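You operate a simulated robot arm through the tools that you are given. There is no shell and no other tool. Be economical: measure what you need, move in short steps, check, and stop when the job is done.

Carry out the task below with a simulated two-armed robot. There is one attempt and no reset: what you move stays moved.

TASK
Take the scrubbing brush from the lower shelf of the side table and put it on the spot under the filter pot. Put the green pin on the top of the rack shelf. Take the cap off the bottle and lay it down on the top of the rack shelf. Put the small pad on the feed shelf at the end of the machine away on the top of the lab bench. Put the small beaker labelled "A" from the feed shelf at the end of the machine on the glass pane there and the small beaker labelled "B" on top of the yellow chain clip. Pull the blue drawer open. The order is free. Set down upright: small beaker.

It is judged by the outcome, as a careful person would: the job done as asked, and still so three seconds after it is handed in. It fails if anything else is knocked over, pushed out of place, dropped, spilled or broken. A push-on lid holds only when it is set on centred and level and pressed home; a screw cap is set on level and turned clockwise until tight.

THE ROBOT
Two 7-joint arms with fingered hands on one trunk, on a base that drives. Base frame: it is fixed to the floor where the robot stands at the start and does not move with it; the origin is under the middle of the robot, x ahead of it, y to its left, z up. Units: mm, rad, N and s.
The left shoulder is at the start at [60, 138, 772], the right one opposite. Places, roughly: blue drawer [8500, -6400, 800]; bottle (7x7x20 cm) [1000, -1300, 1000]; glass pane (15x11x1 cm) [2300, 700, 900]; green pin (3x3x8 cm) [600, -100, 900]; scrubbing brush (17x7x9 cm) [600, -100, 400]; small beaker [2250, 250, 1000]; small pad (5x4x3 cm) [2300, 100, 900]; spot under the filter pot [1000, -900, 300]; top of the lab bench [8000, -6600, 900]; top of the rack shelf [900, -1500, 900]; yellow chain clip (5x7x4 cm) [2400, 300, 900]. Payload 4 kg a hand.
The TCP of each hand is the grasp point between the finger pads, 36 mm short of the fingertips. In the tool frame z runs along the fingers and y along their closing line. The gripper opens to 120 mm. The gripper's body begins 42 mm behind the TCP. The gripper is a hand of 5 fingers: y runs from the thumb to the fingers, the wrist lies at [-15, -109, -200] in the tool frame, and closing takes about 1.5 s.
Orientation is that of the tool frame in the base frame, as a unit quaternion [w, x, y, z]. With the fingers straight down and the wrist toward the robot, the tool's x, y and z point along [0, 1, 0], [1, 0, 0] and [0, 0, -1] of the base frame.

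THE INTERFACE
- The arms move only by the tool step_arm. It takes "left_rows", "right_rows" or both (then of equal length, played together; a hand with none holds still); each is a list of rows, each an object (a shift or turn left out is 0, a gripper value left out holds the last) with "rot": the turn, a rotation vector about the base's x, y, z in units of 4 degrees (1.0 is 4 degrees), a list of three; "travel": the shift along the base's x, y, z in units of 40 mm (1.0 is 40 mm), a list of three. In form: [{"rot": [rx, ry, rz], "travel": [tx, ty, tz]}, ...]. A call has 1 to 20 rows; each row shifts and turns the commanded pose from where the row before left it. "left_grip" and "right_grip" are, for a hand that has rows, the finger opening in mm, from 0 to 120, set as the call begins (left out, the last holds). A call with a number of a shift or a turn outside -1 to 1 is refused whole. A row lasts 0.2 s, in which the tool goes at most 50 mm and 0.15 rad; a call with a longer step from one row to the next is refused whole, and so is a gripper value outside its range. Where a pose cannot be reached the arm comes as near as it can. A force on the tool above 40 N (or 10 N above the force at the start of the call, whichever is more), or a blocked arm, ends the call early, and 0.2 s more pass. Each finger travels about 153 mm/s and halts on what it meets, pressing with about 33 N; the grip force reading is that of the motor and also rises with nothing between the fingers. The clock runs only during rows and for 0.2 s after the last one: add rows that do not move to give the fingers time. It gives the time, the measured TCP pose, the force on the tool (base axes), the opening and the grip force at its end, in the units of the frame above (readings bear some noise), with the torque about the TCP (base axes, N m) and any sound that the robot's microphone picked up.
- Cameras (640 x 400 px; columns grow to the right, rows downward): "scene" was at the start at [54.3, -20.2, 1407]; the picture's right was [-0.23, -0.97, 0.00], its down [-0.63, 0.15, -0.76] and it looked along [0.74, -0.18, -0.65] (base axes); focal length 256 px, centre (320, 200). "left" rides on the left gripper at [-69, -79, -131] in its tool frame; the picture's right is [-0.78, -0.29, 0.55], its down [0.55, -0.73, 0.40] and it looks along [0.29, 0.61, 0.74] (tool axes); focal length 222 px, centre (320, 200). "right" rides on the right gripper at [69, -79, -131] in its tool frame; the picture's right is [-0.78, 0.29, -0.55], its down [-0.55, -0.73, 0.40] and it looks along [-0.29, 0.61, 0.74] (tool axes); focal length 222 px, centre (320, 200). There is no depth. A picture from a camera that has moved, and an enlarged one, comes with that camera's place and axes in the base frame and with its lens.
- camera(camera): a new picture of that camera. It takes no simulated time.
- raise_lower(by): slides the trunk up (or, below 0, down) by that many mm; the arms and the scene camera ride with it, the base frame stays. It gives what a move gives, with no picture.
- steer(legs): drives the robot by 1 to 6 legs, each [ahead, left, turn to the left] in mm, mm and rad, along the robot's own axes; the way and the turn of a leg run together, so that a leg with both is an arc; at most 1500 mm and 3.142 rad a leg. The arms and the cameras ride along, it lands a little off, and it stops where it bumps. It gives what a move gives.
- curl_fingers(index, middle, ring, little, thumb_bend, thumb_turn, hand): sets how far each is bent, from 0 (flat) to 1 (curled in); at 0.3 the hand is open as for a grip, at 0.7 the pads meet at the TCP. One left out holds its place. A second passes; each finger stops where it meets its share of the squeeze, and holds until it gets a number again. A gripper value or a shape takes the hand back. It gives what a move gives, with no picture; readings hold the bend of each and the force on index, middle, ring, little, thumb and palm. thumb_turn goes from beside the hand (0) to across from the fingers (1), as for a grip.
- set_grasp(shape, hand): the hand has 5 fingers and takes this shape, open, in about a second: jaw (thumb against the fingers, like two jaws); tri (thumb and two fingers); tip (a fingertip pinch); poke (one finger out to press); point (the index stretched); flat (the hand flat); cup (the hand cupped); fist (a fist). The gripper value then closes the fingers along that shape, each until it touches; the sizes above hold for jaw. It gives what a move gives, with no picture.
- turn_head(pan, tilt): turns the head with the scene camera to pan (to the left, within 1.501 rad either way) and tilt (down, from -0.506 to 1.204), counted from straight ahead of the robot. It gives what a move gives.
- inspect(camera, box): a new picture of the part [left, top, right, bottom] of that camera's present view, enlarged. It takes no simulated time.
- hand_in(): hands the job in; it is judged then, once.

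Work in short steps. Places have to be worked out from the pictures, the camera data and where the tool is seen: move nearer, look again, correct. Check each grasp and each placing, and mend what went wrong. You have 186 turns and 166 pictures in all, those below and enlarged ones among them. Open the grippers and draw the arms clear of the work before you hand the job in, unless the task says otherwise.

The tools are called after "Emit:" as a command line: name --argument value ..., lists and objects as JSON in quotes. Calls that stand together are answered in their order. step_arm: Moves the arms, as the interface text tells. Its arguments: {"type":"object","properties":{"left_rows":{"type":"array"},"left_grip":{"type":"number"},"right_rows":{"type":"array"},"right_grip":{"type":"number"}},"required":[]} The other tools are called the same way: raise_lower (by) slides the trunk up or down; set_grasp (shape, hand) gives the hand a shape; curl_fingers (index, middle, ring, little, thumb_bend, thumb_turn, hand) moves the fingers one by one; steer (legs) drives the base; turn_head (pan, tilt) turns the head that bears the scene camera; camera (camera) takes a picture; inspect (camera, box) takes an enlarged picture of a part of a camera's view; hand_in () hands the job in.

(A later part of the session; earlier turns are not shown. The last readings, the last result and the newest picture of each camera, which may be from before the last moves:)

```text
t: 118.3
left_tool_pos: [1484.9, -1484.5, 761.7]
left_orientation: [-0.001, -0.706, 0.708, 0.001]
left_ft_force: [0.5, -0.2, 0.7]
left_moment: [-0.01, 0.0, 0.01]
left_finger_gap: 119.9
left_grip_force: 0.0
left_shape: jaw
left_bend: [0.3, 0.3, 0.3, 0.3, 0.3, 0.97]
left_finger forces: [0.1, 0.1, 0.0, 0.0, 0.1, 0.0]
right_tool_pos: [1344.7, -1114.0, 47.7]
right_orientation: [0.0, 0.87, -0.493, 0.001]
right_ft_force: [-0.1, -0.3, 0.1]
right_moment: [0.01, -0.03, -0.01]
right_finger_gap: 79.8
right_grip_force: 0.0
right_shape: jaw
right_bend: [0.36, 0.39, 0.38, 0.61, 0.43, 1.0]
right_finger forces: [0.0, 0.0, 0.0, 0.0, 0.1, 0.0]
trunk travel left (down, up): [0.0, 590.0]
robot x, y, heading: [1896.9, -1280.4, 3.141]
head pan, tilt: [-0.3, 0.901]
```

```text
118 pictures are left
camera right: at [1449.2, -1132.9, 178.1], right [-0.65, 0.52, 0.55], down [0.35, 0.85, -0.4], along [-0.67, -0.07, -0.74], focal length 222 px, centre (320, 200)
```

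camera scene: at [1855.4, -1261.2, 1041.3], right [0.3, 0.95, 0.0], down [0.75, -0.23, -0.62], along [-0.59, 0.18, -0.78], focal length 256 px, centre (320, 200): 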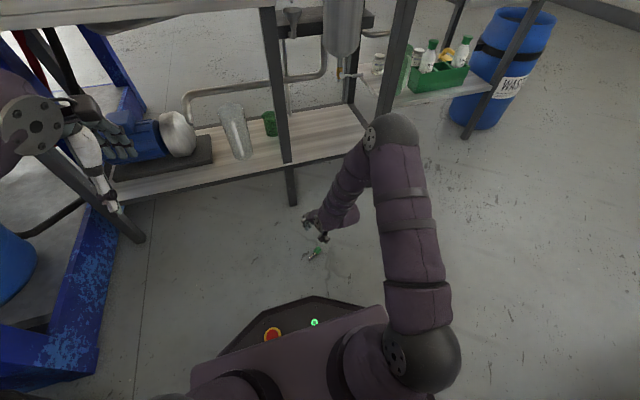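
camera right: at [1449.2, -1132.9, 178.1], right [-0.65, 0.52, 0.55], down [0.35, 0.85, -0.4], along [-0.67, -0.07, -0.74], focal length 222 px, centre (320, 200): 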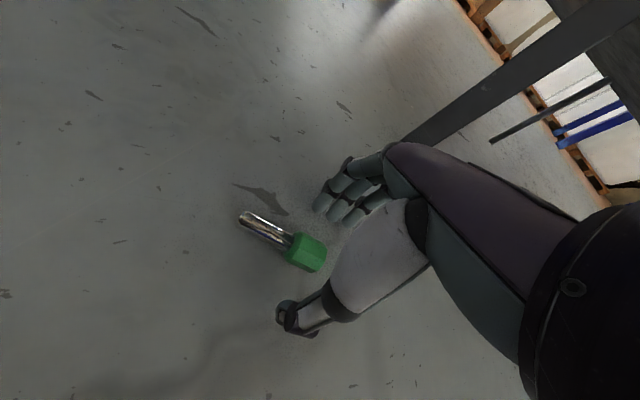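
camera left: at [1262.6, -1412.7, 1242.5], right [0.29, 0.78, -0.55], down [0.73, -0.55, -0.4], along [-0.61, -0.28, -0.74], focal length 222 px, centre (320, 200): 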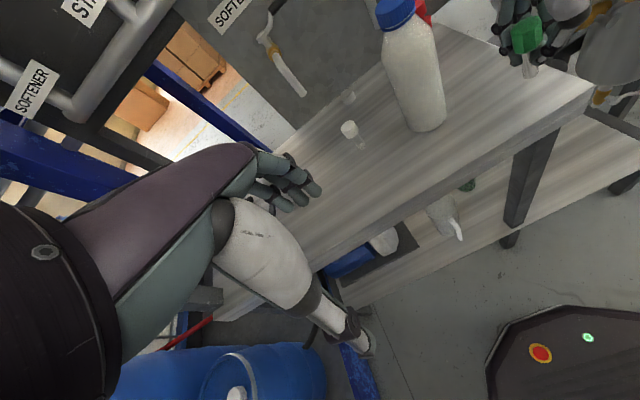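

Well centred. I lower 8 mm more and close.

Emit:
step_arm --right_rows '[{"travel": [0, 0, -0.1]}, {"travel": [0, 0, -0.1]}, {}]'

Emit:
step_arm --right_rows '[{}, {}, {}, {}, {}, {}, {}, {}]' --right_grip 0

Emit:
step_arm --right_rows '[{"travel": [0, 0, 0.5]}, {"travel": [0, 0, 1]}, {"travel": [0, 0, 1]}]'

Emit:
camera --camera "right"

```text
t: 119.1
left_tool_pos: [1485.0, -1482.4, 761.7]
left_orientation: [-0.002, -0.706, 0.708, 0.001]
left_ft_force: [0.5, 0.4, 0.4]
left_moment: [0.04, -0.01, 0.0]
left_finger_gap: 119.7
left_grip_force: 0.1
left_shape: jaw
left_bend: [0.3, 0.3, 0.3, 0.3, 0.3, 0.97]
left_finger forces: [0.0, 0.1, 0.0, 0.0, 0.0, 0.1]
right_tool_pos: [1346.3, -1112.3, 38.5]
right_orientation: [0.0, 0.87, -0.493, 0.0]
right_ft_force: [0.3, 0.4, -0.7]
right_moment: [-0.07, 0.01, -0.01]
right_finger_gap: 79.9
right_grip_force: 0.0
right_shape: jaw
right_bend: [0.36, 0.39, 0.38, 0.61, 0.43, 1.0]
right_finger forces: [0.0, 0.1, 0.0, 0.0, 0.0, 0.0]
trunk travel left (down, up): [0.0, 590.0]
robot x, y, heading: [1897.1, -1281.3, 3.136]
head pan, tilt: [-0.3, 0.901]
```

```text
t: 120.9
left_tool_pos: [1483.3, -1484.0, 762.4]
left_orientation: [0.0, -0.707, 0.708, 0.001]
left_ft_force: [0.3, -0.2, -0.1]
left_moment: [0.04, 0.01, 0.03]
left_finger_gap: 120.1
left_grip_force: 0.0
left_shape: jaw
left_bend: [0.3, 0.3, 0.3, 0.3, 0.3, 0.97]
left_finger forces: [0.0, 0.1, 0.0, 0.0, 0.1, 0.1]
right_tool_pos: [1346.0, -1112.6, 38.3]
right_orientation: [0.0, 0.87, -0.494, 0.0]
right_ft_force: [0.0, 0.0, 0.2]
right_moment: [0.01, 0.02, 0.0]
right_finger_gap: 19.5
right_grip_force: 32.4
right_shape: jaw
right_bend: [0.59, 0.6, 0.66, 0.7, 0.71, 1.0]
right_finger forces: [18.4, 10.4, 0.0, 0.0, 28.8, 0.0]
trunk travel left (down, up): [0.0, 590.0]
robot x, y, heading: [1896.1, -1283.6, 3.14]
head pan, tilt: [-0.3, 0.901]
```

```text
t: 121.7
left_tool_pos: [1484.5, -1484.4, 760.7]
left_orientation: [0.0, -0.707, 0.708, 0.0]
left_ft_force: [-0.8, 0.6, 0.0]
left_moment: [-0.01, 0.0, -0.01]
left_finger_gap: 119.8
left_grip_force: 0.0
left_shape: jaw
left_bend: [0.3, 0.3, 0.3, 0.3, 0.3, 0.97]
left_finger forces: [0.0, 0.1, 0.0, 0.0, 0.0, 0.1]
right_tool_pos: [1345.5, -1113.0, 138.7]
right_orientation: [0.0, 0.87, -0.493, 0.001]
right_ft_force: [0.2, 0.6, -0.1]
right_moment: [0.0, -0.02, -0.01]
right_finger_gap: 20.0
right_grip_force: 33.2
right_shape: jaw
right_bend: [0.59, 0.6, 0.66, 0.7, 0.71, 1.0]
right_finger forces: [18.4, 10.6, 0.0, 0.1, 28.9, 0.0]
trunk travel left (down, up): [0.0, 590.0]
robot x, y, heading: [1894.3, -1281.3, 3.139]
head pan, tilt: [-0.3, 0.901]
```

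```text
117 pictures are left
camera right: at [1449.4, -1132.2, 269.5], right [-0.65, 0.52, 0.55], down [0.35, 0.85, -0.4], along [-0.67, -0.07, -0.74], focal length 222 px, centre (320, 200)
```

right: 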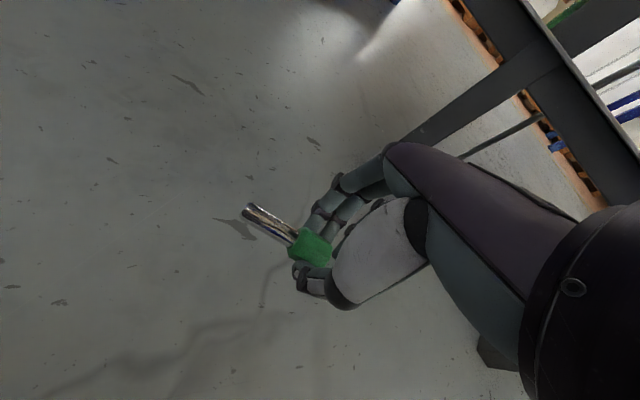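

The pin is in the grip, lying level. I raise, drive back in, and this time will lay it flat on the shelf.

Emit:
step_arm --right_rows '[{"travel": [0, 0, 1]}, {"travel": [0, 0, 1]}, {"travel": [0, 0, 1]}, {"travel": [0, 0, 1]}, {"travel": [0, 0, 1]}, {"travel": [0, 0, 1]}, {"travel": [0, 0, 1]}, {"travel": [0, 0, 1]}, {"travel": [0, 0, 1]}, {"travel": [0, 0, 1]}, {"travel": [0, 0, 1]}, {"travel": [0, 0, 1]}, {"travel": [0, 0, 1]}, {"travel": [0, 0, 1]}, {"travel": [0, 0, 1]}, {"travel": [0, 0, 1]}]'

Emit:
raise_lower --by 350

Emit:
steer --legs '[[250, 0, 0]]'

Emit:
turn_head --pan 0 --tilt 0.7

Emit:
camera --camera "scene"

```text
t: 125.1
left_tool_pos: [1483.3, -1483.5, 761.7]
left_orientation: [0.0, -0.707, 0.707, 0.001]
left_ft_force: [-0.5, 0.4, 0.4]
left_moment: [-0.01, 0.02, 0.02]
left_finger_gap: 119.8
left_grip_force: 0.0
left_shape: jaw
left_bend: [0.3, 0.3, 0.3, 0.3, 0.3, 0.97]
left_finger forces: [0.1, 0.1, 0.0, 0.0, 0.0, 0.1]
right_tool_pos: [1346.9, -1113.5, 780.6]
right_orientation: [-0.001, 0.87, -0.494, 0.0]
right_ft_force: [-0.1, 0.3, -0.7]
right_moment: [0.01, 0.01, -0.01]
right_finger_gap: 19.9
right_grip_force: 33.0
right_shape: jaw
right_bend: [0.59, 0.6, 0.66, 0.7, 0.71, 1.0]
right_finger forces: [18.5, 10.4, 0.0, 0.1, 28.8, 0.0]
trunk travel left (down, up): [0.0, 590.0]
robot x, y, heading: [1894.5, -1281.3, 3.145]
head pan, tilt: [-0.3, 0.901]
```

```text
t: 128.5
left_tool_pos: [1484.1, -1483.9, 1112.0]
left_orientation: [0.0, -0.707, 0.708, 0.0]
left_ft_force: [0.8, -0.7, 0.6]
left_moment: [0.0, -0.03, -0.03]
left_finger_gap: 119.6
left_grip_force: 0.0
left_shape: jaw
left_bend: [0.3, 0.3, 0.3, 0.3, 0.3, 0.97]
left_finger forces: [0.1, 0.0, 0.1, 0.1, 0.0, 0.0]
right_tool_pos: [1347.6, -1113.7, 1129.3]
right_orientation: [0.001, 0.87, -0.493, -0.001]
right_ft_force: [-0.2, 0.7, -1.3]
right_moment: [0.04, 0.01, -0.02]
right_finger_gap: 19.5
right_grip_force: 32.8
right_shape: jaw
right_bend: [0.59, 0.6, 0.66, 0.7, 0.71, 1.0]
right_finger forces: [18.4, 10.4, 0.1, 0.0, 28.7, 0.0]
trunk travel left (down, up): [-350.0, 240.0]
robot x, y, heading: [1894.9, -1281.3, 3.142]
head pan, tilt: [-0.3, 0.901]
```

```text
t: 130.3
left_tool_pos: [1235.9, -1484.9, 1111.1]
left_orientation: [0.0, 0.709, -0.706, 0.001]
left_ft_force: [-0.6, 0.6, -0.9]
left_moment: [-0.01, -0.03, -0.02]
left_finger_gap: 119.8
left_grip_force: 0.1
left_shape: jaw
left_bend: [0.3, 0.3, 0.3, 0.3, 0.3, 0.97]
left_finger forces: [0.0, 0.1, 0.1, 0.0, 0.1, 0.0]
right_tool_pos: [1097.2, -1116.9, 1129.8]
right_orientation: [0.0, 0.871, -0.492, 0.001]
right_ft_force: [-0.3, 0.4, -0.7]
right_moment: [0.0, -0.02, -0.01]
right_finger_gap: 19.5
right_grip_force: 33.3
right_shape: jaw
right_bend: [0.59, 0.6, 0.66, 0.7, 0.71, 1.0]
right_finger forces: [18.4, 10.4, 0.1, 0.0, 28.7, 0.1]
trunk travel left (down, up): [-350.0, 240.0]
robot x, y, heading: [1645.9, -1281.7, -3.141]
head pan, tilt: [-0.3, 0.901]
```

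```text
t: 131.2
left_tool_pos: [1236.4, -1486.3, 1111.5]
left_orientation: [0.0, 0.708, -0.706, -0.001]
left_ft_force: [0.4, 0.5, 1.0]
left_moment: [0.03, -0.01, 0.01]
left_finger_gap: 119.7
left_grip_force: 0.1
left_shape: jaw
left_bend: [0.3, 0.3, 0.3, 0.3, 0.3, 0.97]
left_finger forces: [0.1, 0.0, 0.1, 0.0, 0.0, 0.1]
right_tool_pos: [1098.3, -1117.7, 1128.8]
right_orientation: [-0.001, 0.871, -0.491, 0.0]
right_ft_force: [0.0, -0.3, -1.2]
right_moment: [-0.04, 0.01, 0.03]
right_finger_gap: 19.6
right_grip_force: 32.8
right_shape: jaw
right_bend: [0.59, 0.6, 0.66, 0.7, 0.71, 1.0]
right_finger forces: [18.4, 10.4, 0.0, 0.1, 28.8, 0.1]
trunk travel left (down, up): [-350.0, 240.0]
robot x, y, heading: [1647.8, -1284.6, -3.137]
head pan, tilt: [0.0, 0.7]
```

```text
116 pictures are left
camera scene: at [1594.1, -1283.5, 1407.4], right [0.0, 1.0, 0.0], down [0.64, 0.0, -0.76], along [-0.76, 0.0, -0.64], focal length 256 px, centre (320, 200)
```

scene: 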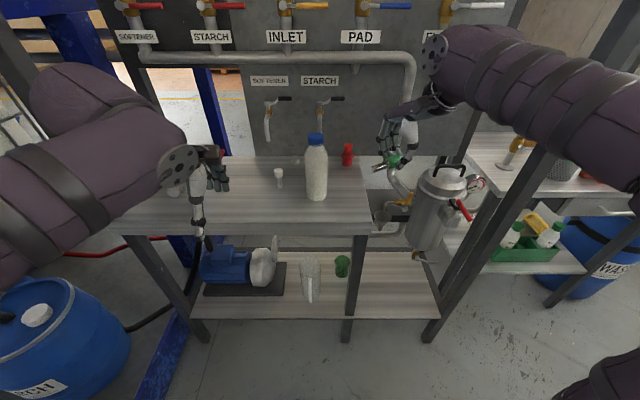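

I yaw another +29° so the tip points toward the shelf edge, and move over (995, −1175).

Emit:
step_arm --right_rows '[{"rot": [0, 0, 1]}, {"rot": [0, 0, 1]}, {"rot": [0, 0, 1]}, {"rot": [0, 0, 1]}, {"rot": [0, 0, 1]}, {"rot": [0, 0, 1]}, {"rot": [0, 0, 1]}, {"rot": [0, 0, 0.25], "travel": [-0.58, -0.45, 0]}, {"travel": [-1, -0.5, 0]}, {"travel": [-1, -0.5, 0]}, {"travel": [0, 0, -1]}, {"travel": [0, 0, -1]}, {"travel": [0, 0, -1]}, {}]'

Emit:
camera --camera "right"

Emit:
camera --camera "left"

```text
t: 134.2
left_tool_pos: [1237.8, -1484.3, 1111.3]
left_orientation: [0.0, 0.707, -0.707, -0.001]
left_ft_force: [-0.1, -0.7, 0.5]
left_moment: [0.01, -0.01, -0.01]
left_finger_gap: 119.9
left_grip_force: 0.1
left_shape: jaw
left_bend: [0.3, 0.3, 0.3, 0.3, 0.3, 0.97]
left_finger forces: [0.1, 0.0, 0.0, 0.0, 0.0, 0.1]
right_tool_pos: [993.7, -1172.6, 1008.4]
right_orientation: [0.0, 0.966, -0.258, 0.0]
right_ft_force: [0.1, -0.2, -0.7]
right_moment: [-0.01, 0.02, -0.02]
right_finger_gap: 19.6
right_grip_force: 33.3
right_shape: jaw
right_bend: [0.59, 0.6, 0.66, 0.7, 0.71, 1.0]
right_finger forces: [18.3, 10.4, 0.0, 0.0, 28.9, 0.0]
trunk travel left (down, up): [-350.0, 240.0]
robot x, y, heading: [1647.9, -1283.8, -3.14]
head pan, tilt: [0.0, 0.7]
```

```text
115 pictures are left
camera right: at [1092.4, -1138.7, 1139.6], right [-0.83, 0.14, 0.55], down [-0.11, 0.91, -0.4], along [-0.55, -0.39, -0.74], focal length 222 px, centre (320, 200)
```

right: 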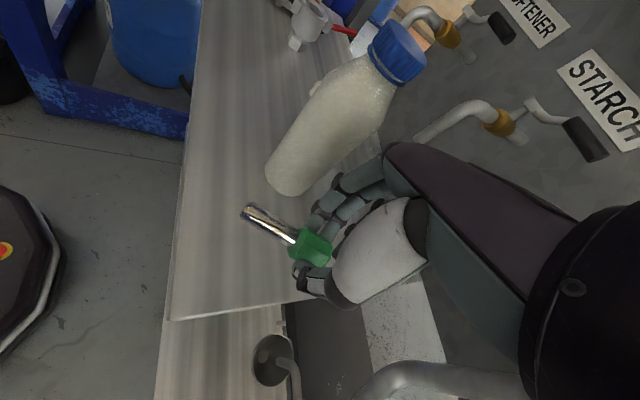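

```text
114 pictures are left
camera left: at [1316.4, -1415.5, 1242.5], right [0.29, 0.79, -0.55], down [0.74, -0.55, -0.4], along [-0.61, -0.29, -0.74], focal length 222 px, centre (320, 200)
```

left: 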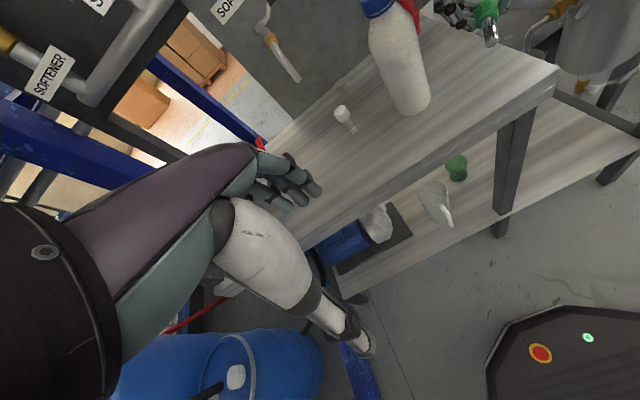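

The pin is over the shelf and clear of the bottle. Lowering to just above the surface.

Emit:
step_arm --right_rows '[{"travel": [0, 0, -0.8]}, {"travel": [0, 0, -0.7]}, {}]'

Emit:
inspect --camera "left" --box '[420, 0, 580, 100]'

Emit:
inspect --camera "right" --box '[180, 130, 420, 280]'

```text
t: 134.9
left_tool_pos: [1237.2, -1485.4, 1111.3]
left_orientation: [0.001, 0.707, -0.707, 0.0]
left_ft_force: [-0.2, 0.0, 0.0]
left_moment: [0.02, -0.01, 0.01]
left_finger_gap: 119.7
left_grip_force: 0.1
left_shape: jaw
left_bend: [0.3, 0.3, 0.3, 0.3, 0.3, 0.97]
left_finger forces: [0.0, 0.0, 0.1, 0.0, 0.0, 0.0]
right_tool_pos: [992.4, -1173.7, 948.8]
right_orientation: [0.001, 0.966, -0.258, 0.0]
right_ft_force: [0.2, -0.4, -1.5]
right_moment: [0.0, 0.03, -0.04]
right_finger_gap: 19.6
right_grip_force: 33.5
right_shape: jaw
right_bend: [0.59, 0.6, 0.66, 0.7, 0.71, 1.0]
right_finger forces: [18.2, 10.4, 0.0, 0.0, 28.6, 0.0]
trunk travel left (down, up): [-350.0, 240.0]
robot x, y, heading: [1647.7, -1279.8, -3.144]
head pan, tilt: [0.0, 0.7]
```

```text
4.00 times, centred on (500, 50) of left
camera zoom: at [1316.4, -1415.6, 1242.5], right [0.29, 0.79, -0.55], down [0.74, -0.55, -0.4], along [-0.61, -0.29, -0.74], focal length 888 px, centre (-400, 800)
```

zoom: 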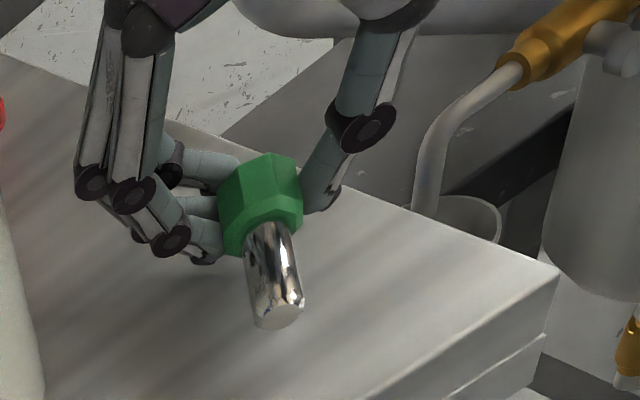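

```text
2.67 times, centred on (300, 205) of right
camera zoom: at [1091.5, -1140.1, 1079.7], right [-0.83, 0.14, 0.55], down [-0.11, 0.91, -0.4], along [-0.55, -0.39, -0.74], focal length 592 px, centre (373, 187)
```

zoom: 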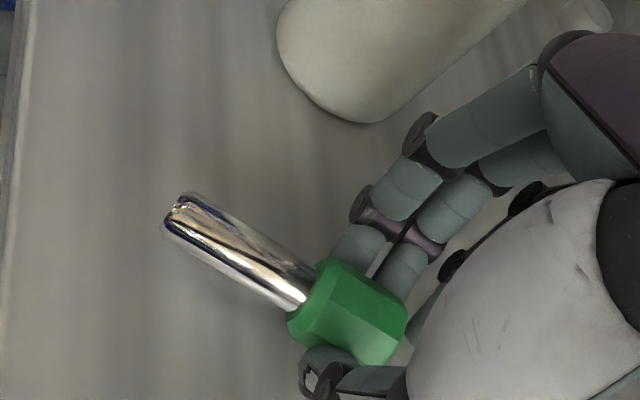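

Fingers clear of the bottle. Small steps until contact.

Emit:
step_arm --right_rows '[{"travel": [0, 0, -0.1]}, {"travel": [0, 0, -0.08]}, {}]'

Emit:
inspect --camera "left" --box '[420, 0, 580, 100]'

```text
t: 135.8
left_tool_pos: [1236.4, -1485.0, 1110.8]
left_orientation: [0.0, 0.708, -0.707, -0.001]
left_ft_force: [0.8, 0.1, 0.4]
left_moment: [0.03, -0.01, 0.0]
left_finger_gap: 120.0
left_grip_force: 0.1
left_shape: jaw
left_bend: [0.3, 0.3, 0.3, 0.3, 0.3, 0.97]
left_finger forces: [0.0, 0.0, 0.0, 0.0, 0.0, 0.1]
right_tool_pos: [993.6, -1174.2, 942.3]
right_orientation: [-0.002, 0.966, -0.258, 0.0]
right_ft_force: [0.1, 1.3, -0.5]
right_moment: [0.02, 0.02, -0.02]
right_finger_gap: 19.7
right_grip_force: 32.7
right_shape: jaw
right_bend: [0.59, 0.6, 0.66, 0.7, 0.71, 1.0]
right_finger forces: [18.3, 10.5, 0.0, 0.1, 28.7, 0.1]
trunk travel left (down, up): [-350.0, 240.0]
robot x, y, heading: [1653.0, -1283.5, -3.143]
head pan, tilt: [0.0, 0.7]
```

```text
4.00 times, centred on (500, 50) of left
camera zoom: at [1316.4, -1415.6, 1242.5], right [0.29, 0.79, -0.55], down [0.74, -0.55, -0.4], along [-0.61, -0.29, -0.74], focal length 888 px, centre (-400, 800)
```

zoom: 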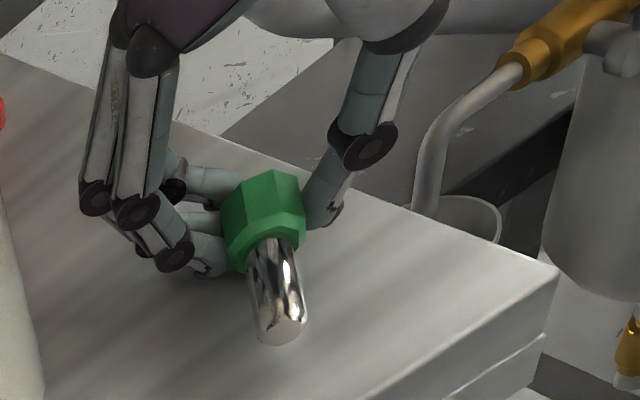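

Not yet touching; a bit further.

Emit:
step_arm --right_rows '[{"travel": [0, 0, -0.08]}, {"travel": [0, 0, -0.08]}, {}]'

Emit:
inspect --camera "left" --box '[420, 0, 580, 100]'

```text
t: 136.6
left_tool_pos: [1237.5, -1486.1, 1111.0]
left_orientation: [0.0, 0.708, -0.706, -0.001]
left_ft_force: [0.3, 0.1, 0.0]
left_moment: [0.02, -0.02, 0.01]
left_finger_gap: 119.8
left_grip_force: 0.0
left_shape: jaw
left_bend: [0.3, 0.3, 0.3, 0.3, 0.3, 0.97]
left_finger forces: [0.0, 0.1, 0.0, 0.0, 0.0, 0.1]
right_tool_pos: [994.1, -1172.6, 937.2]
right_orientation: [0.001, 0.966, -0.258, -0.001]
right_ft_force: [-0.5, 1.9, 9.9]
right_moment: [0.0, 0.07, 0.01]
right_finger_gap: 20.4
right_grip_force: 32.9
right_shape: jaw
right_bend: [0.59, 0.6, 0.66, 0.7, 0.71, 1.0]
right_finger forces: [19.1, 10.7, 0.0, 0.1, 30.7, 0.0]
trunk travel left (down, up): [-350.0, 240.0]
robot x, y, heading: [1649.1, -1285.3, -3.141]
head pan, tilt: [0.0, 0.7]
```

```text
4.00 times, centred on (500, 50) of left
camera zoom: at [1317.1, -1415.6, 1242.9], right [0.29, 0.79, -0.55], down [0.74, -0.55, -0.4], along [-0.61, -0.29, -0.74], focal length 888 px, centre (-400, 800)
```

zoom: 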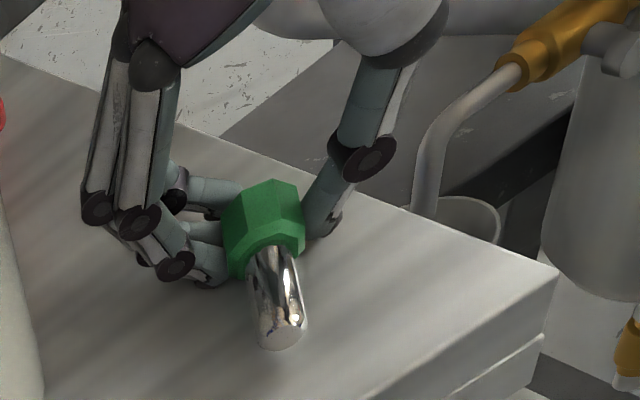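

Contact at 10 N. I open in small stages so nothing gets flicked.

Emit:
step_arm --right_rows '[{}, {}]' --right_grip 28

Emit:
step_arm --right_rows '[{}, {}]' --right_grip 45

Emit:
step_arm --right_rows '[{}, {}]' --right_grip 60

Emit:
camera --camera "right"

Emit:
inspect --camera "left" --box '[420, 0, 580, 100]'

```text
t: 137.2
left_tool_pos: [1237.2, -1485.3, 1112.2]
left_orientation: [0.001, 0.707, -0.707, 0.0]
left_ft_force: [-0.5, 0.5, -0.8]
left_moment: [-0.05, 0.0, -0.03]
left_finger_gap: 119.6
left_grip_force: 0.0
left_shape: jaw
left_bend: [0.3, 0.3, 0.3, 0.3, 0.3, 0.97]
left_finger forces: [0.0, 0.1, 0.0, 0.0, 0.0, 0.0]
right_tool_pos: [995.5, -1174.7, 936.7]
right_orientation: [0.0, 0.966, -0.258, 0.0]
right_ft_force: [-1.2, -1.3, 9.9]
right_moment: [-0.04, -0.05, -0.02]
right_finger_gap: 28.0
right_grip_force: 0.1
right_shape: jaw
right_bend: [0.56, 0.58, 0.57, 0.71, 0.71, 1.0]
right_finger forces: [3.9, 0.3, 0.0, 0.0, 5.4, 0.0]
trunk travel left (down, up): [-350.0, 240.0]
robot x, y, heading: [1646.2, -1281.6, -3.139]
head pan, tilt: [0.0, 0.7]
```

```text
t: 137.8
left_tool_pos: [1237.3, -1485.4, 1112.1]
left_orientation: [0.001, 0.707, -0.707, -0.001]
left_ft_force: [-0.5, -0.4, -0.1]
left_moment: [-0.01, 0.0, -0.02]
left_finger_gap: 119.9
left_grip_force: 0.0
left_shape: jaw
left_bend: [0.3, 0.3, 0.3, 0.3, 0.3, 0.97]
left_finger forces: [0.0, 0.1, 0.1, 0.1, 0.1, 0.0]
right_tool_pos: [995.6, -1173.7, 937.0]
right_orientation: [0.0, 0.966, -0.258, 0.0]
right_ft_force: [-0.7, -0.9, 8.6]
right_moment: [-0.01, -0.09, 0.0]
right_finger_gap: 43.0
right_grip_force: 0.1
right_shape: jaw
right_bend: [0.49, 0.51, 0.5, 0.71, 0.68, 1.0]
right_finger forces: [2.9, 0.7, 0.0, 0.1, 5.5, 0.0]
trunk travel left (down, up): [-350.0, 240.0]
robot x, y, heading: [1643.8, -1282.7, -3.139]
head pan, tilt: [0.0, 0.7]
```

```text
t: 138.3
left_tool_pos: [1236.9, -1486.1, 1110.7]
left_orientation: [0.001, 0.708, -0.706, -0.001]
left_ft_force: [-0.6, 0.3, 0.2]
left_moment: [0.04, -0.02, 0.01]
left_finger_gap: 119.7
left_grip_force: 0.2
left_shape: jaw
left_bend: [0.3, 0.3, 0.3, 0.3, 0.3, 0.97]
left_finger forces: [0.0, 0.1, 0.0, 0.0, 0.0, 0.1]
right_tool_pos: [995.0, -1173.2, 935.8]
right_orientation: [0.0, 0.966, -0.258, 0.0]
right_ft_force: [0.5, -0.5, 9.7]
right_moment: [0.04, -0.05, -0.01]
right_finger_gap: 58.6
right_grip_force: 0.1
right_shape: jaw
right_bend: [0.43, 0.46, 0.44, 0.69, 0.58, 1.0]
right_finger forces: [2.9, 0.9, 0.1, 0.0, 5.8, 0.0]
trunk travel left (down, up): [-350.0, 240.0]
robot x, y, heading: [1646.6, -1284.2, -3.141]
head pan, tilt: [0.0, 0.7]
```

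```text
109 pictures are left
camera right: at [1094.3, -1140.4, 1067.3], right [-0.83, 0.14, 0.55], down [-0.11, 0.91, -0.4], along [-0.55, -0.39, -0.74], focal length 222 px, centre (320, 200)
```

right: 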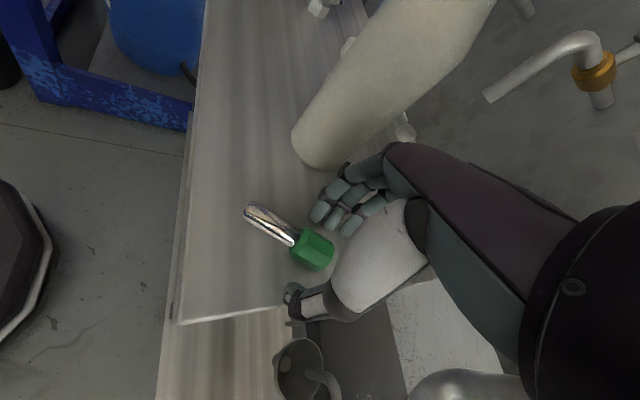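

```text
4.00 times, centred on (500, 50) of left
camera zoom: at [1317.1, -1415.8, 1242.7], right [0.29, 0.79, -0.55], down [0.74, -0.55, -0.4], along [-0.61, -0.29, -0.74], focal length 888 px, centre (-400, 800)
```

zoom: 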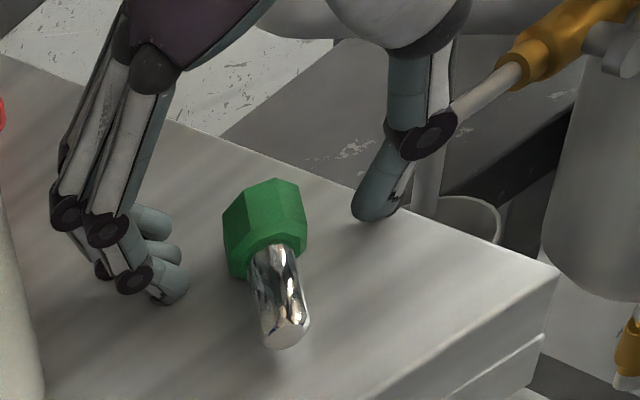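

The pin lies flat and free of the fingers. I raise the hand straight up.

Emit:
step_arm --right_rows '[{"travel": [0, 0, 0.3]}, {"travel": [0, 0, 0.8]}, {"travel": [0, 0, 1]}, {"travel": [0, 0, 1]}, {"travel": [0, 0, 1]}, {"travel": [0, 0, 1]}]'

Emit:
camera --camera "right"

Emit:
inspect --camera "scene" --box '[240, 100, 480, 250]'

```text
t: 139.8
left_tool_pos: [1236.6, -1485.4, 1111.6]
left_orientation: [0.001, 0.708, -0.706, -0.001]
left_ft_force: [-0.4, -0.1, 0.0]
left_moment: [0.0, -0.02, -0.01]
left_finger_gap: 119.7
left_grip_force: 0.1
left_shape: jaw
left_bend: [0.3, 0.3, 0.3, 0.3, 0.3, 0.97]
left_finger forces: [0.0, 0.0, 0.0, 0.0, 0.1, 0.1]
right_tool_pos: [994.9, -1175.0, 1138.9]
right_orientation: [-0.001, 0.966, -0.258, 0.0]
right_ft_force: [0.0, -0.5, 0.5]
right_moment: [0.02, -0.02, 0.02]
right_finger_gap: 59.9
right_grip_force: 0.0
right_shape: jaw
right_bend: [0.42, 0.46, 0.44, 0.69, 0.56, 1.0]
right_finger forces: [0.0, 0.0, 0.0, 0.1, 0.0, 0.0]
trunk travel left (down, up): [-350.0, 240.0]
robot x, y, heading: [1647.4, -1283.8, -3.142]
head pan, tilt: [0.0, 0.7]
```

```text
107 pictures are left
camera right: at [1094.3, -1141.7, 1269.6], right [-0.83, 0.14, 0.55], down [-0.11, 0.91, -0.4], along [-0.55, -0.39, -0.74], focal length 222 px, centre (320, 200)
```

right: 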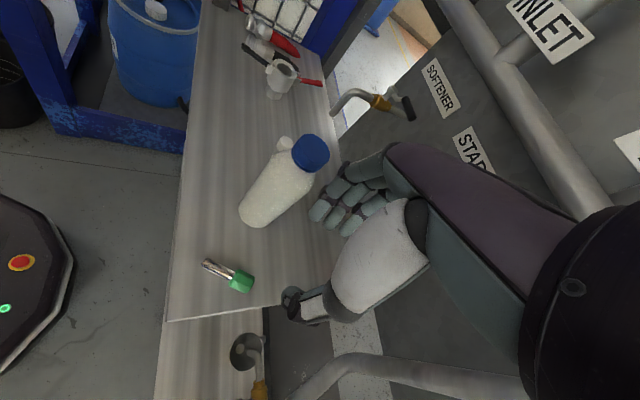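

```text
2.67 times, centred on (360, 175) of scene
camera zoom: at [1594.0, -1283.9, 1407.4], right [0.0, 1.0, 0.0], down [0.64, 0.0, -0.76], along [-0.76, 0.0, -0.64], focal length 681 px, centre (213, 267)
```

zoom: 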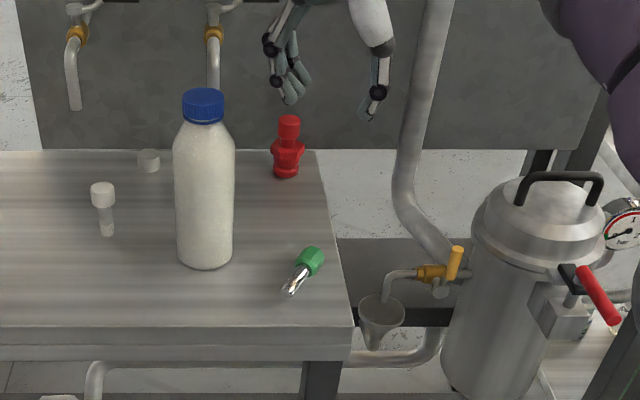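

The pin is settled. For the cap I first bring the left hand to the bottle body at (965, −1294), rolled 60° so the fingers point right and down, thumb on the near side.

Emit:
step_arm --left_rows '[{"rot": [1, 0, 0]}, {"rot": [1, 0, 0]}, {"rot": [1, 0, 0]}, {"rot": [1, 0, 0]}, {"rot": [1, 0, 0]}, {"rot": [1, 0, 0]}, {"rot": [1, 0, 0]}, {"rot": [1, 0, 0]}, {"rot": [1, 0, 0]}, {"rot": [1, 0, 0]}, {"rot": [1, 0, 0]}, {"rot": [1, 0, 0]}, {"rot": [1, 0, 0]}, {"rot": [1, 0, 0]}, {"rot": [1, 0, 0]}, {}]'

Emit:
step_arm --left_rows '[{"travel": [-1, 0, 0]}, {"travel": [-1, 0, 0]}, {"travel": [-1, 0, 0]}, {"travel": [-1, 0, 0]}, {"travel": [-1, 0, 0]}, {"travel": [-1, 0, 0]}, {"travel": [-0.8, 0.5, 0]}, {}]'

Emit:
camera --camera "left"

Emit:
camera --camera "scene"

```text
t: 143.2
left_tool_pos: [1236.8, -1486.5, 1112.9]
left_orientation: [-0.354, 0.613, -0.612, -0.354]
left_ft_force: [-0.4, -0.5, 0.1]
left_moment: [-0.01, 0.01, 0.0]
left_finger_gap: 119.9
left_grip_force: 0.0
left_shape: jaw
left_bend: [0.3, 0.3, 0.3, 0.3, 0.3, 0.97]
left_finger forces: [0.0, 0.0, 0.0, 0.1, 0.1, 0.1]
right_tool_pos: [995.7, -1175.4, 1138.1]
right_orientation: [-0.001, 0.966, -0.258, 0.0]
right_ft_force: [0.8, 0.3, 0.2]
right_moment: [-0.02, -0.02, 0.05]
right_finger_gap: 59.9
right_grip_force: 0.2
right_shape: jaw
right_bend: [0.42, 0.46, 0.44, 0.69, 0.56, 1.0]
right_finger forces: [0.0, 0.1, 0.0, 0.1, 0.0, 0.0]
trunk travel left (down, up): [-350.0, 240.0]
robot x, y, heading: [1647.2, -1284.1, -3.141]
head pan, tilt: [0.0, 0.7]
```

```text
t: 144.9
left_tool_pos: [962.5, -1467.8, 1109.9]
left_orientation: [-0.353, 0.613, -0.612, -0.353]
left_ft_force: [-0.8, 0.2, -0.7]
left_moment: [-0.01, -0.01, 0.01]
left_finger_gap: 120.1
left_grip_force: 0.0
left_shape: jaw
left_bend: [0.3, 0.3, 0.3, 0.3, 0.3, 0.97]
left_finger forces: [0.0, 0.1, 0.1, 0.0, 0.1, 0.1]
right_tool_pos: [995.8, -1175.5, 1138.3]
right_orientation: [0.0, 0.966, -0.257, 0.0]
right_ft_force: [1.2, -0.3, 0.2]
right_moment: [0.03, 0.01, -0.03]
right_finger_gap: 59.8
right_grip_force: 0.1
right_shape: jaw
right_bend: [0.42, 0.46, 0.44, 0.69, 0.56, 1.0]
right_finger forces: [0.1, 0.1, 0.0, 0.0, 0.0, 0.1]
trunk travel left (down, up): [-350.0, 240.0]
robot x, y, heading: [1645.2, -1281.0, -3.142]
head pan, tilt: [0.0, 0.7]
```

```text
105 pictures are left
camera left: at [1042.5, -1545.6, 1235.3], right [0.29, 0.87, 0.41], down [0.74, 0.07, -0.67], along [-0.61, 0.49, -0.62], focal length 222 px, centre (320, 200)
```

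left: 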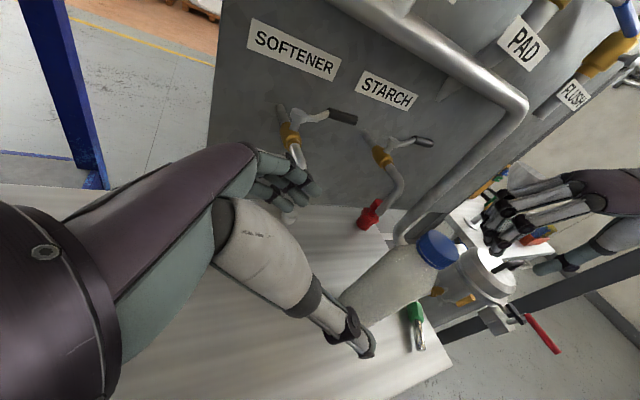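

```text
104 pictures are left
camera scene: at [1594.1, -1283.6, 1407.5], right [0.0, 1.0, 0.0], down [0.64, 0.0, -0.76], along [-0.76, 0.0, -0.64], focal length 256 px, centre (320, 200)
```

scene: 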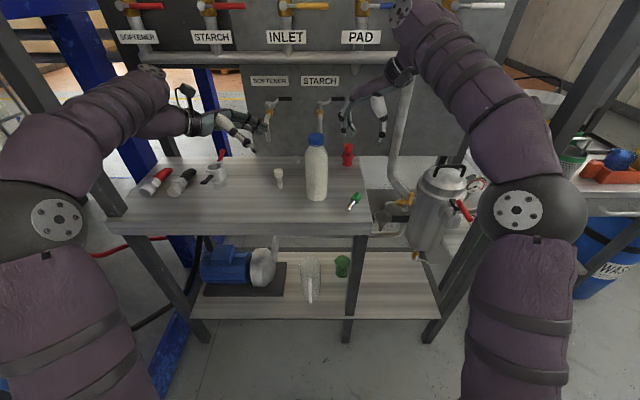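

The left hand is lined up and the bottle sits straight along the tool axis. I advance 200 mm along that axis.

Emit:
step_arm --left_rows '[{"travel": [0.05, 0.87, -0.5]}, {"travel": [0, 0.87, -0.5]}, {"travel": [0, 0.87, -0.5]}, {"travel": [0, 0.87, -0.5]}, {"travel": [0, 0.8, -0.46]}, {}]'

Emit:
camera --camera "left"

Emit:
inspect --camera "scene" --box '[200, 80, 440, 230]'

```text
t: 146.3
left_tool_pos: [966.9, -1292.2, 1013.8]
left_orientation: [0.354, -0.612, 0.612, 0.353]
left_ft_force: [0.4, 0.2, -0.1]
left_moment: [-0.01, 0.05, 0.01]
left_finger_gap: 119.6
left_grip_force: 0.0
left_shape: jaw
left_bend: [0.3, 0.3, 0.3, 0.3, 0.3, 0.97]
left_finger forces: [0.0, 0.1, 0.1, 0.0, 0.0, 0.1]
right_tool_pos: [995.0, -1174.1, 1138.7]
right_orientation: [0.0, 0.966, -0.258, 0.0]
right_ft_force: [0.3, 0.4, -0.6]
right_moment: [0.01, 0.0, -0.01]
right_finger_gap: 59.8
right_grip_force: 0.1
right_shape: jaw
right_bend: [0.42, 0.46, 0.44, 0.69, 0.56, 1.0]
right_finger forces: [0.0, 0.0, 0.0, 0.1, 0.0, 0.0]
trunk travel left (down, up): [-350.0, 240.0]
robot x, y, heading: [1649.6, -1283.3, -3.141]
head pan, tilt: [0.0, 0.7]
```

```text
103 pictures are left
camera left: at [1046.1, -1371.6, 1139.9], right [0.29, 0.87, 0.41], down [0.74, 0.07, -0.67], along [-0.61, 0.49, -0.62], focal length 222 px, centre (320, 200)
```

left: 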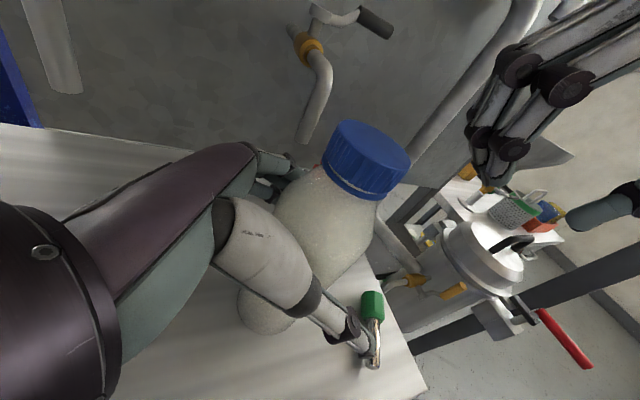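

```text
2.67 times, centred on (320, 155) of scene
camera zoom: at [1594.0, -1283.6, 1407.5], right [0.0, 1.0, 0.0], down [0.64, 0.0, -0.76], along [-0.76, 0.0, -0.64], focal length 681 px, centre (320, 320)
```

zoom: 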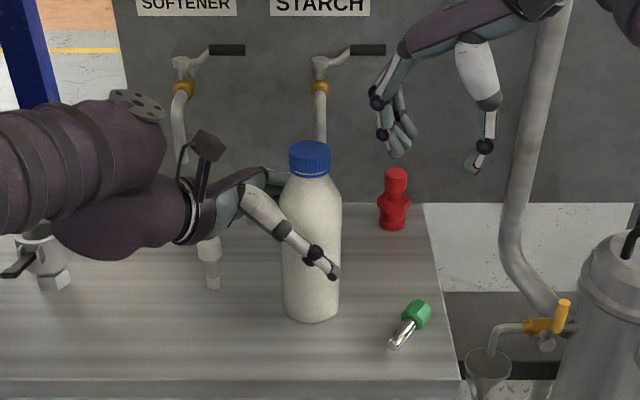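

The bottle is between thumb and fingers. I close the left hand on it.

Emit:
step_arm --left_rows '[{}, {}, {}, {}, {}, {}]' --left_grip 30

Emit:
camera --camera "left"

Emit:
inspect --camera "scene" --box '[200, 80, 440, 230]'

```text
t: 147.8
left_tool_pos: [966.8, -1293.4, 1015.8]
left_orientation: [-0.353, 0.613, -0.612, -0.354]
left_ft_force: [0.3, 1.7, 2.1]
left_moment: [-0.02, 0.19, -0.03]
left_finger_gap: 42.4
left_grip_force: 33.3
left_shape: jaw
left_bend: [0.56, 0.51, 0.46, 0.7, 0.67, 1.0]
left_finger forces: [13.6, 6.3, 4.5, 3.0, 30.0, 0.0]
right_tool_pos: [994.9, -1174.2, 1138.6]
right_orientation: [0.0, 0.966, -0.258, 0.0]
right_ft_force: [-0.5, 0.0, 1.3]
right_moment: [0.03, 0.01, -0.01]
right_finger_gap: 59.9
right_grip_force: 0.0
right_shape: jaw
right_bend: [0.42, 0.46, 0.44, 0.69, 0.56, 1.0]
right_finger forces: [0.0, 0.1, 0.1, 0.0, 0.0, 0.0]
trunk travel left (down, up): [-350.0, 240.0]
robot x, y, heading: [1647.3, -1282.4, -3.145]
head pan, tilt: [0.0, 0.7]
```

```text
101 pictures are left
camera left: at [1046.1, -1371.8, 1140.2], right [0.29, 0.87, 0.41], down [0.74, 0.07, -0.67], along [-0.61, 0.49, -0.62], focal length 222 px, centre (320, 200)
```

left: 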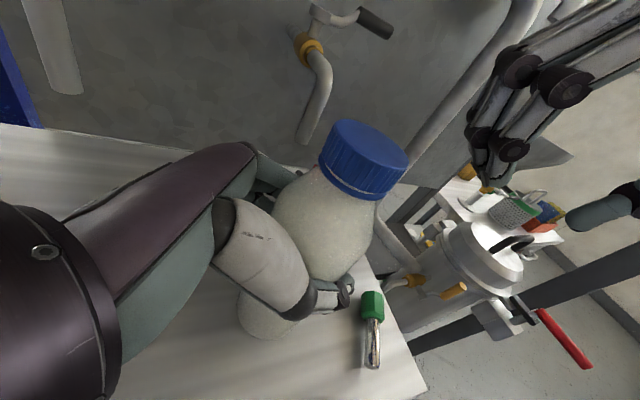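

```text
2.67 times, centred on (320, 155) of scene
camera zoom: at [1594.0, -1283.5, 1407.5], right [0.0, 1.0, 0.0], down [0.64, 0.0, -0.76], along [-0.76, 0.0, -0.64], focal length 681 px, centre (320, 320)
```

zoom: 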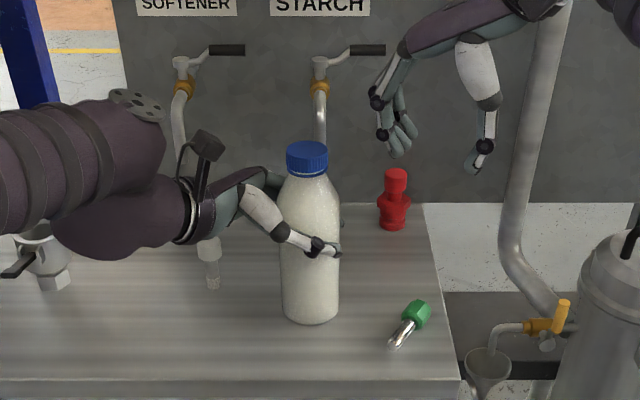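

The bottle is held. The cap is centred at (967, −1297), top ≈1100. I raise the right hand, turn it clockwise 84° as a starting yaw, and bring it above the cap.

Emit:
step_arm --right_rows '[{"travel": [0, 0, 1]}, {"rot": [0, 0, -1], "travel": [0, 0, 0.8]}, {"rot": [0, 0, -1]}, {"rot": [0, 0, -1]}, {"rot": [0, 0, -1]}, {"rot": [0, 0, -1]}, {"rot": [0, 0, -1]}, {"rot": [0, 0, -1]}, {"rot": [0, 0, -1]}, {"rot": [0, 0, -1]}, {"rot": [0, 0, -1]}, {"rot": [0, 0, -1]}, {"rot": [0, 0, -1]}, {"rot": [0, 0, -1]}, {"rot": [0, 0, -1]}, {"rot": [0, 0, -1]}, {"rot": [0, 0, -1]}, {"rot": [0, 0, -1]}, {"rot": [0, 0, -1]}, {"rot": [0, 0, -1]}]' --right_grip 80

Emit:
step_arm --right_rows '[{"rot": [0, 0, -1], "travel": [-0.23, -1, 0]}, {"rot": [0, 0, -1], "travel": [-0.23, -1, 0]}, {"travel": [-0.23, -1, 0]}, {}]'

Emit:
camera --camera "right"

Emit:
camera --camera "scene"

```text
t: 151.9
left_tool_pos: [966.4, -1293.2, 1015.0]
left_orientation: [-0.354, 0.613, -0.612, -0.353]
left_ft_force: [-0.9, 0.6, 1.6]
left_moment: [-0.02, 0.19, -0.03]
left_finger_gap: 42.4
left_grip_force: 33.2
left_shape: jaw
left_bend: [0.56, 0.51, 0.46, 0.7, 0.67, 1.0]
left_finger forces: [13.6, 6.3, 4.3, 3.1, 29.6, 0.0]
right_tool_pos: [998.7, -1183.6, 1199.5]
right_orientation: [0.01, -0.629, 0.777, 0.001]
right_ft_force: [0.0, 0.3, 0.9]
right_moment: [-0.01, 0.04, -0.02]
right_finger_gap: 79.9
right_grip_force: 0.1
right_shape: jaw
right_bend: [0.36, 0.39, 0.38, 0.61, 0.43, 1.0]
right_finger forces: [0.0, 0.0, 0.1, 0.1, 0.0, 0.1]
right hand out of reach, approached as far as the arm can: row 2, 3
trunk travel left (down, up): [-350.0, 240.0]
robot x, y, heading: [1644.6, -1286.1, -3.139]
head pan, tilt: [0.0, 0.7]
```

```text
t: 152.9
left_tool_pos: [966.8, -1293.7, 1014.4]
left_orientation: [-0.354, 0.613, -0.611, -0.354]
left_ft_force: [-0.5, 0.7, 0.9]
left_moment: [-0.05, 0.13, -0.01]
left_finger_gap: 42.0
left_grip_force: 32.6
left_shape: jaw
left_bend: [0.56, 0.52, 0.47, 0.71, 0.67, 1.0]
left_finger forces: [13.8, 6.3, 4.0, 2.9, 29.6, 0.0]
right_tool_pos: [985.6, -1289.8, 1194.7]
right_orientation: [0.009, -0.574, 0.819, 0.002]
right_ft_force: [0.3, 0.0, -0.1]
right_moment: [-0.01, 0.0, 0.0]
right_finger_gap: 80.1
right_grip_force: 0.0
right_shape: jaw
right_bend: [0.36, 0.39, 0.38, 0.61, 0.43, 0.99]
right_finger forces: [0.1, 0.0, 0.0, 0.1, 0.0, 0.0]
right hand out of reach, approached as far as the arm can: row 3
trunk travel left (down, up): [-350.0, 240.0]
robot x, y, heading: [1647.6, -1282.3, -3.138]
head pan, tilt: [0.0, 0.7]
```

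```text
99 pictures are left
camera right: at [1035.2, -1383.7, 1324.7], right [-0.01, 0.83, 0.56], down [0.88, 0.27, -0.38], along [-0.47, 0.49, -0.74], focal length 222 px, centre (320, 200)
```

right: 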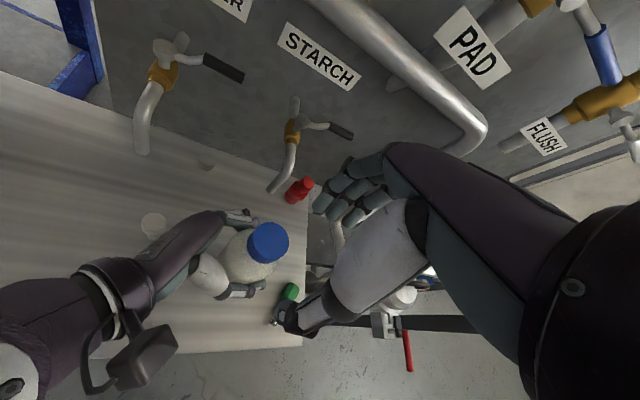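

```text
98 pictures are left
camera scene: at [1594.1, -1283.8, 1407.5], right [0.0, 1.0, 0.0], down [0.64, 0.0, -0.76], along [-0.76, 0.0, -0.64], focal length 256 px, centre (320, 200)
```

scene: 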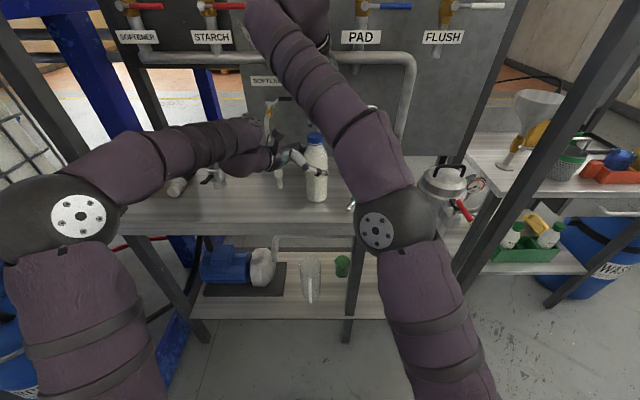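

Reach is tight up here but eases lower down. I descend to 1150 while correcting to (967, −1297).

Emit:
step_arm --right_rows '[{"travel": [-0.1, -0.08, -0.6]}, {"travel": [-0.2, -0.05, -0.4]}, {"travel": [-0.15, -0.05, 0]}, {}]'

Emit:
camera --camera "right"

Emit:
camera --camera "left"

```text
t: 153.9
left_tool_pos: [966.3, -1293.7, 1014.3]
left_orientation: [-0.353, 0.613, -0.612, -0.354]
left_ft_force: [0.6, 1.3, 2.7]
left_moment: [0.01, 0.14, -0.06]
left_finger_gap: 41.9
left_grip_force: 33.1
left_shape: jaw
left_bend: [0.56, 0.52, 0.47, 0.71, 0.67, 1.0]
left_finger forces: [13.8, 6.4, 4.1, 2.9, 29.8, 0.0]
right_tool_pos: [968.5, -1296.3, 1152.2]
right_orientation: [0.01, -0.573, 0.819, 0.0]
right_ft_force: [-0.6, -0.8, 0.2]
right_moment: [-0.01, -0.02, 0.01]
right_finger_gap: 79.9
right_grip_force: 0.1
right_shape: jaw
right_bend: [0.36, 0.39, 0.38, 0.61, 0.43, 0.99]
right_finger forces: [0.1, 0.0, 0.0, 0.0, 0.0, 0.1]
trunk travel left (down, up): [-350.0, 240.0]
robot x, y, heading: [1647.4, -1283.5, -3.137]
head pan, tilt: [0.0, 0.7]
```

```text
97 pictures are left
camera right: at [1016.7, -1390.4, 1284.2], right [-0.01, 0.83, 0.56], down [0.88, 0.27, -0.38], along [-0.47, 0.49, -0.74], focal length 222 px, centre (320, 200)
```

right: 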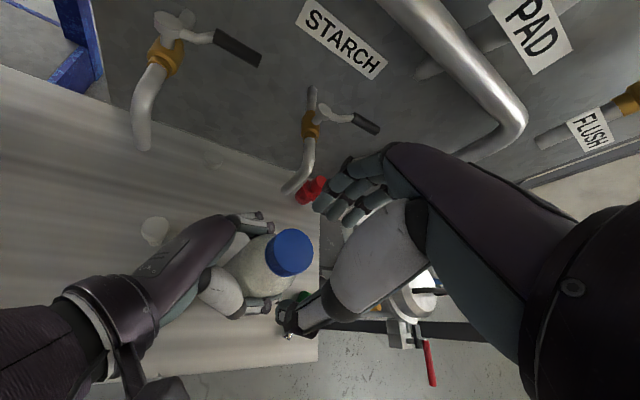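

```text
96 pictures are left
camera left: at [1046.2, -1371.8, 1140.2], right [0.29, 0.87, 0.41], down [0.74, 0.07, -0.67], along [-0.61, 0.49, -0.62], focal length 222 px, centre (320, 200)
```

left: 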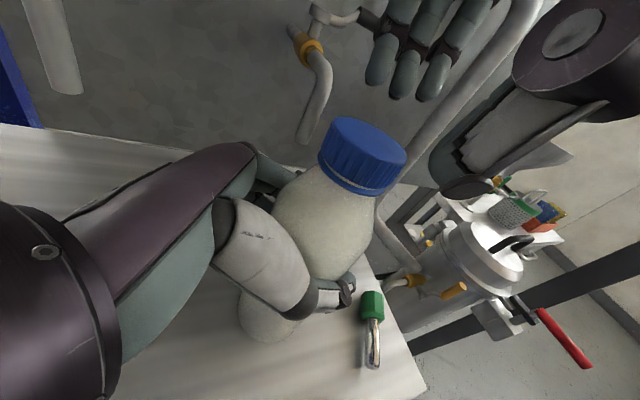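

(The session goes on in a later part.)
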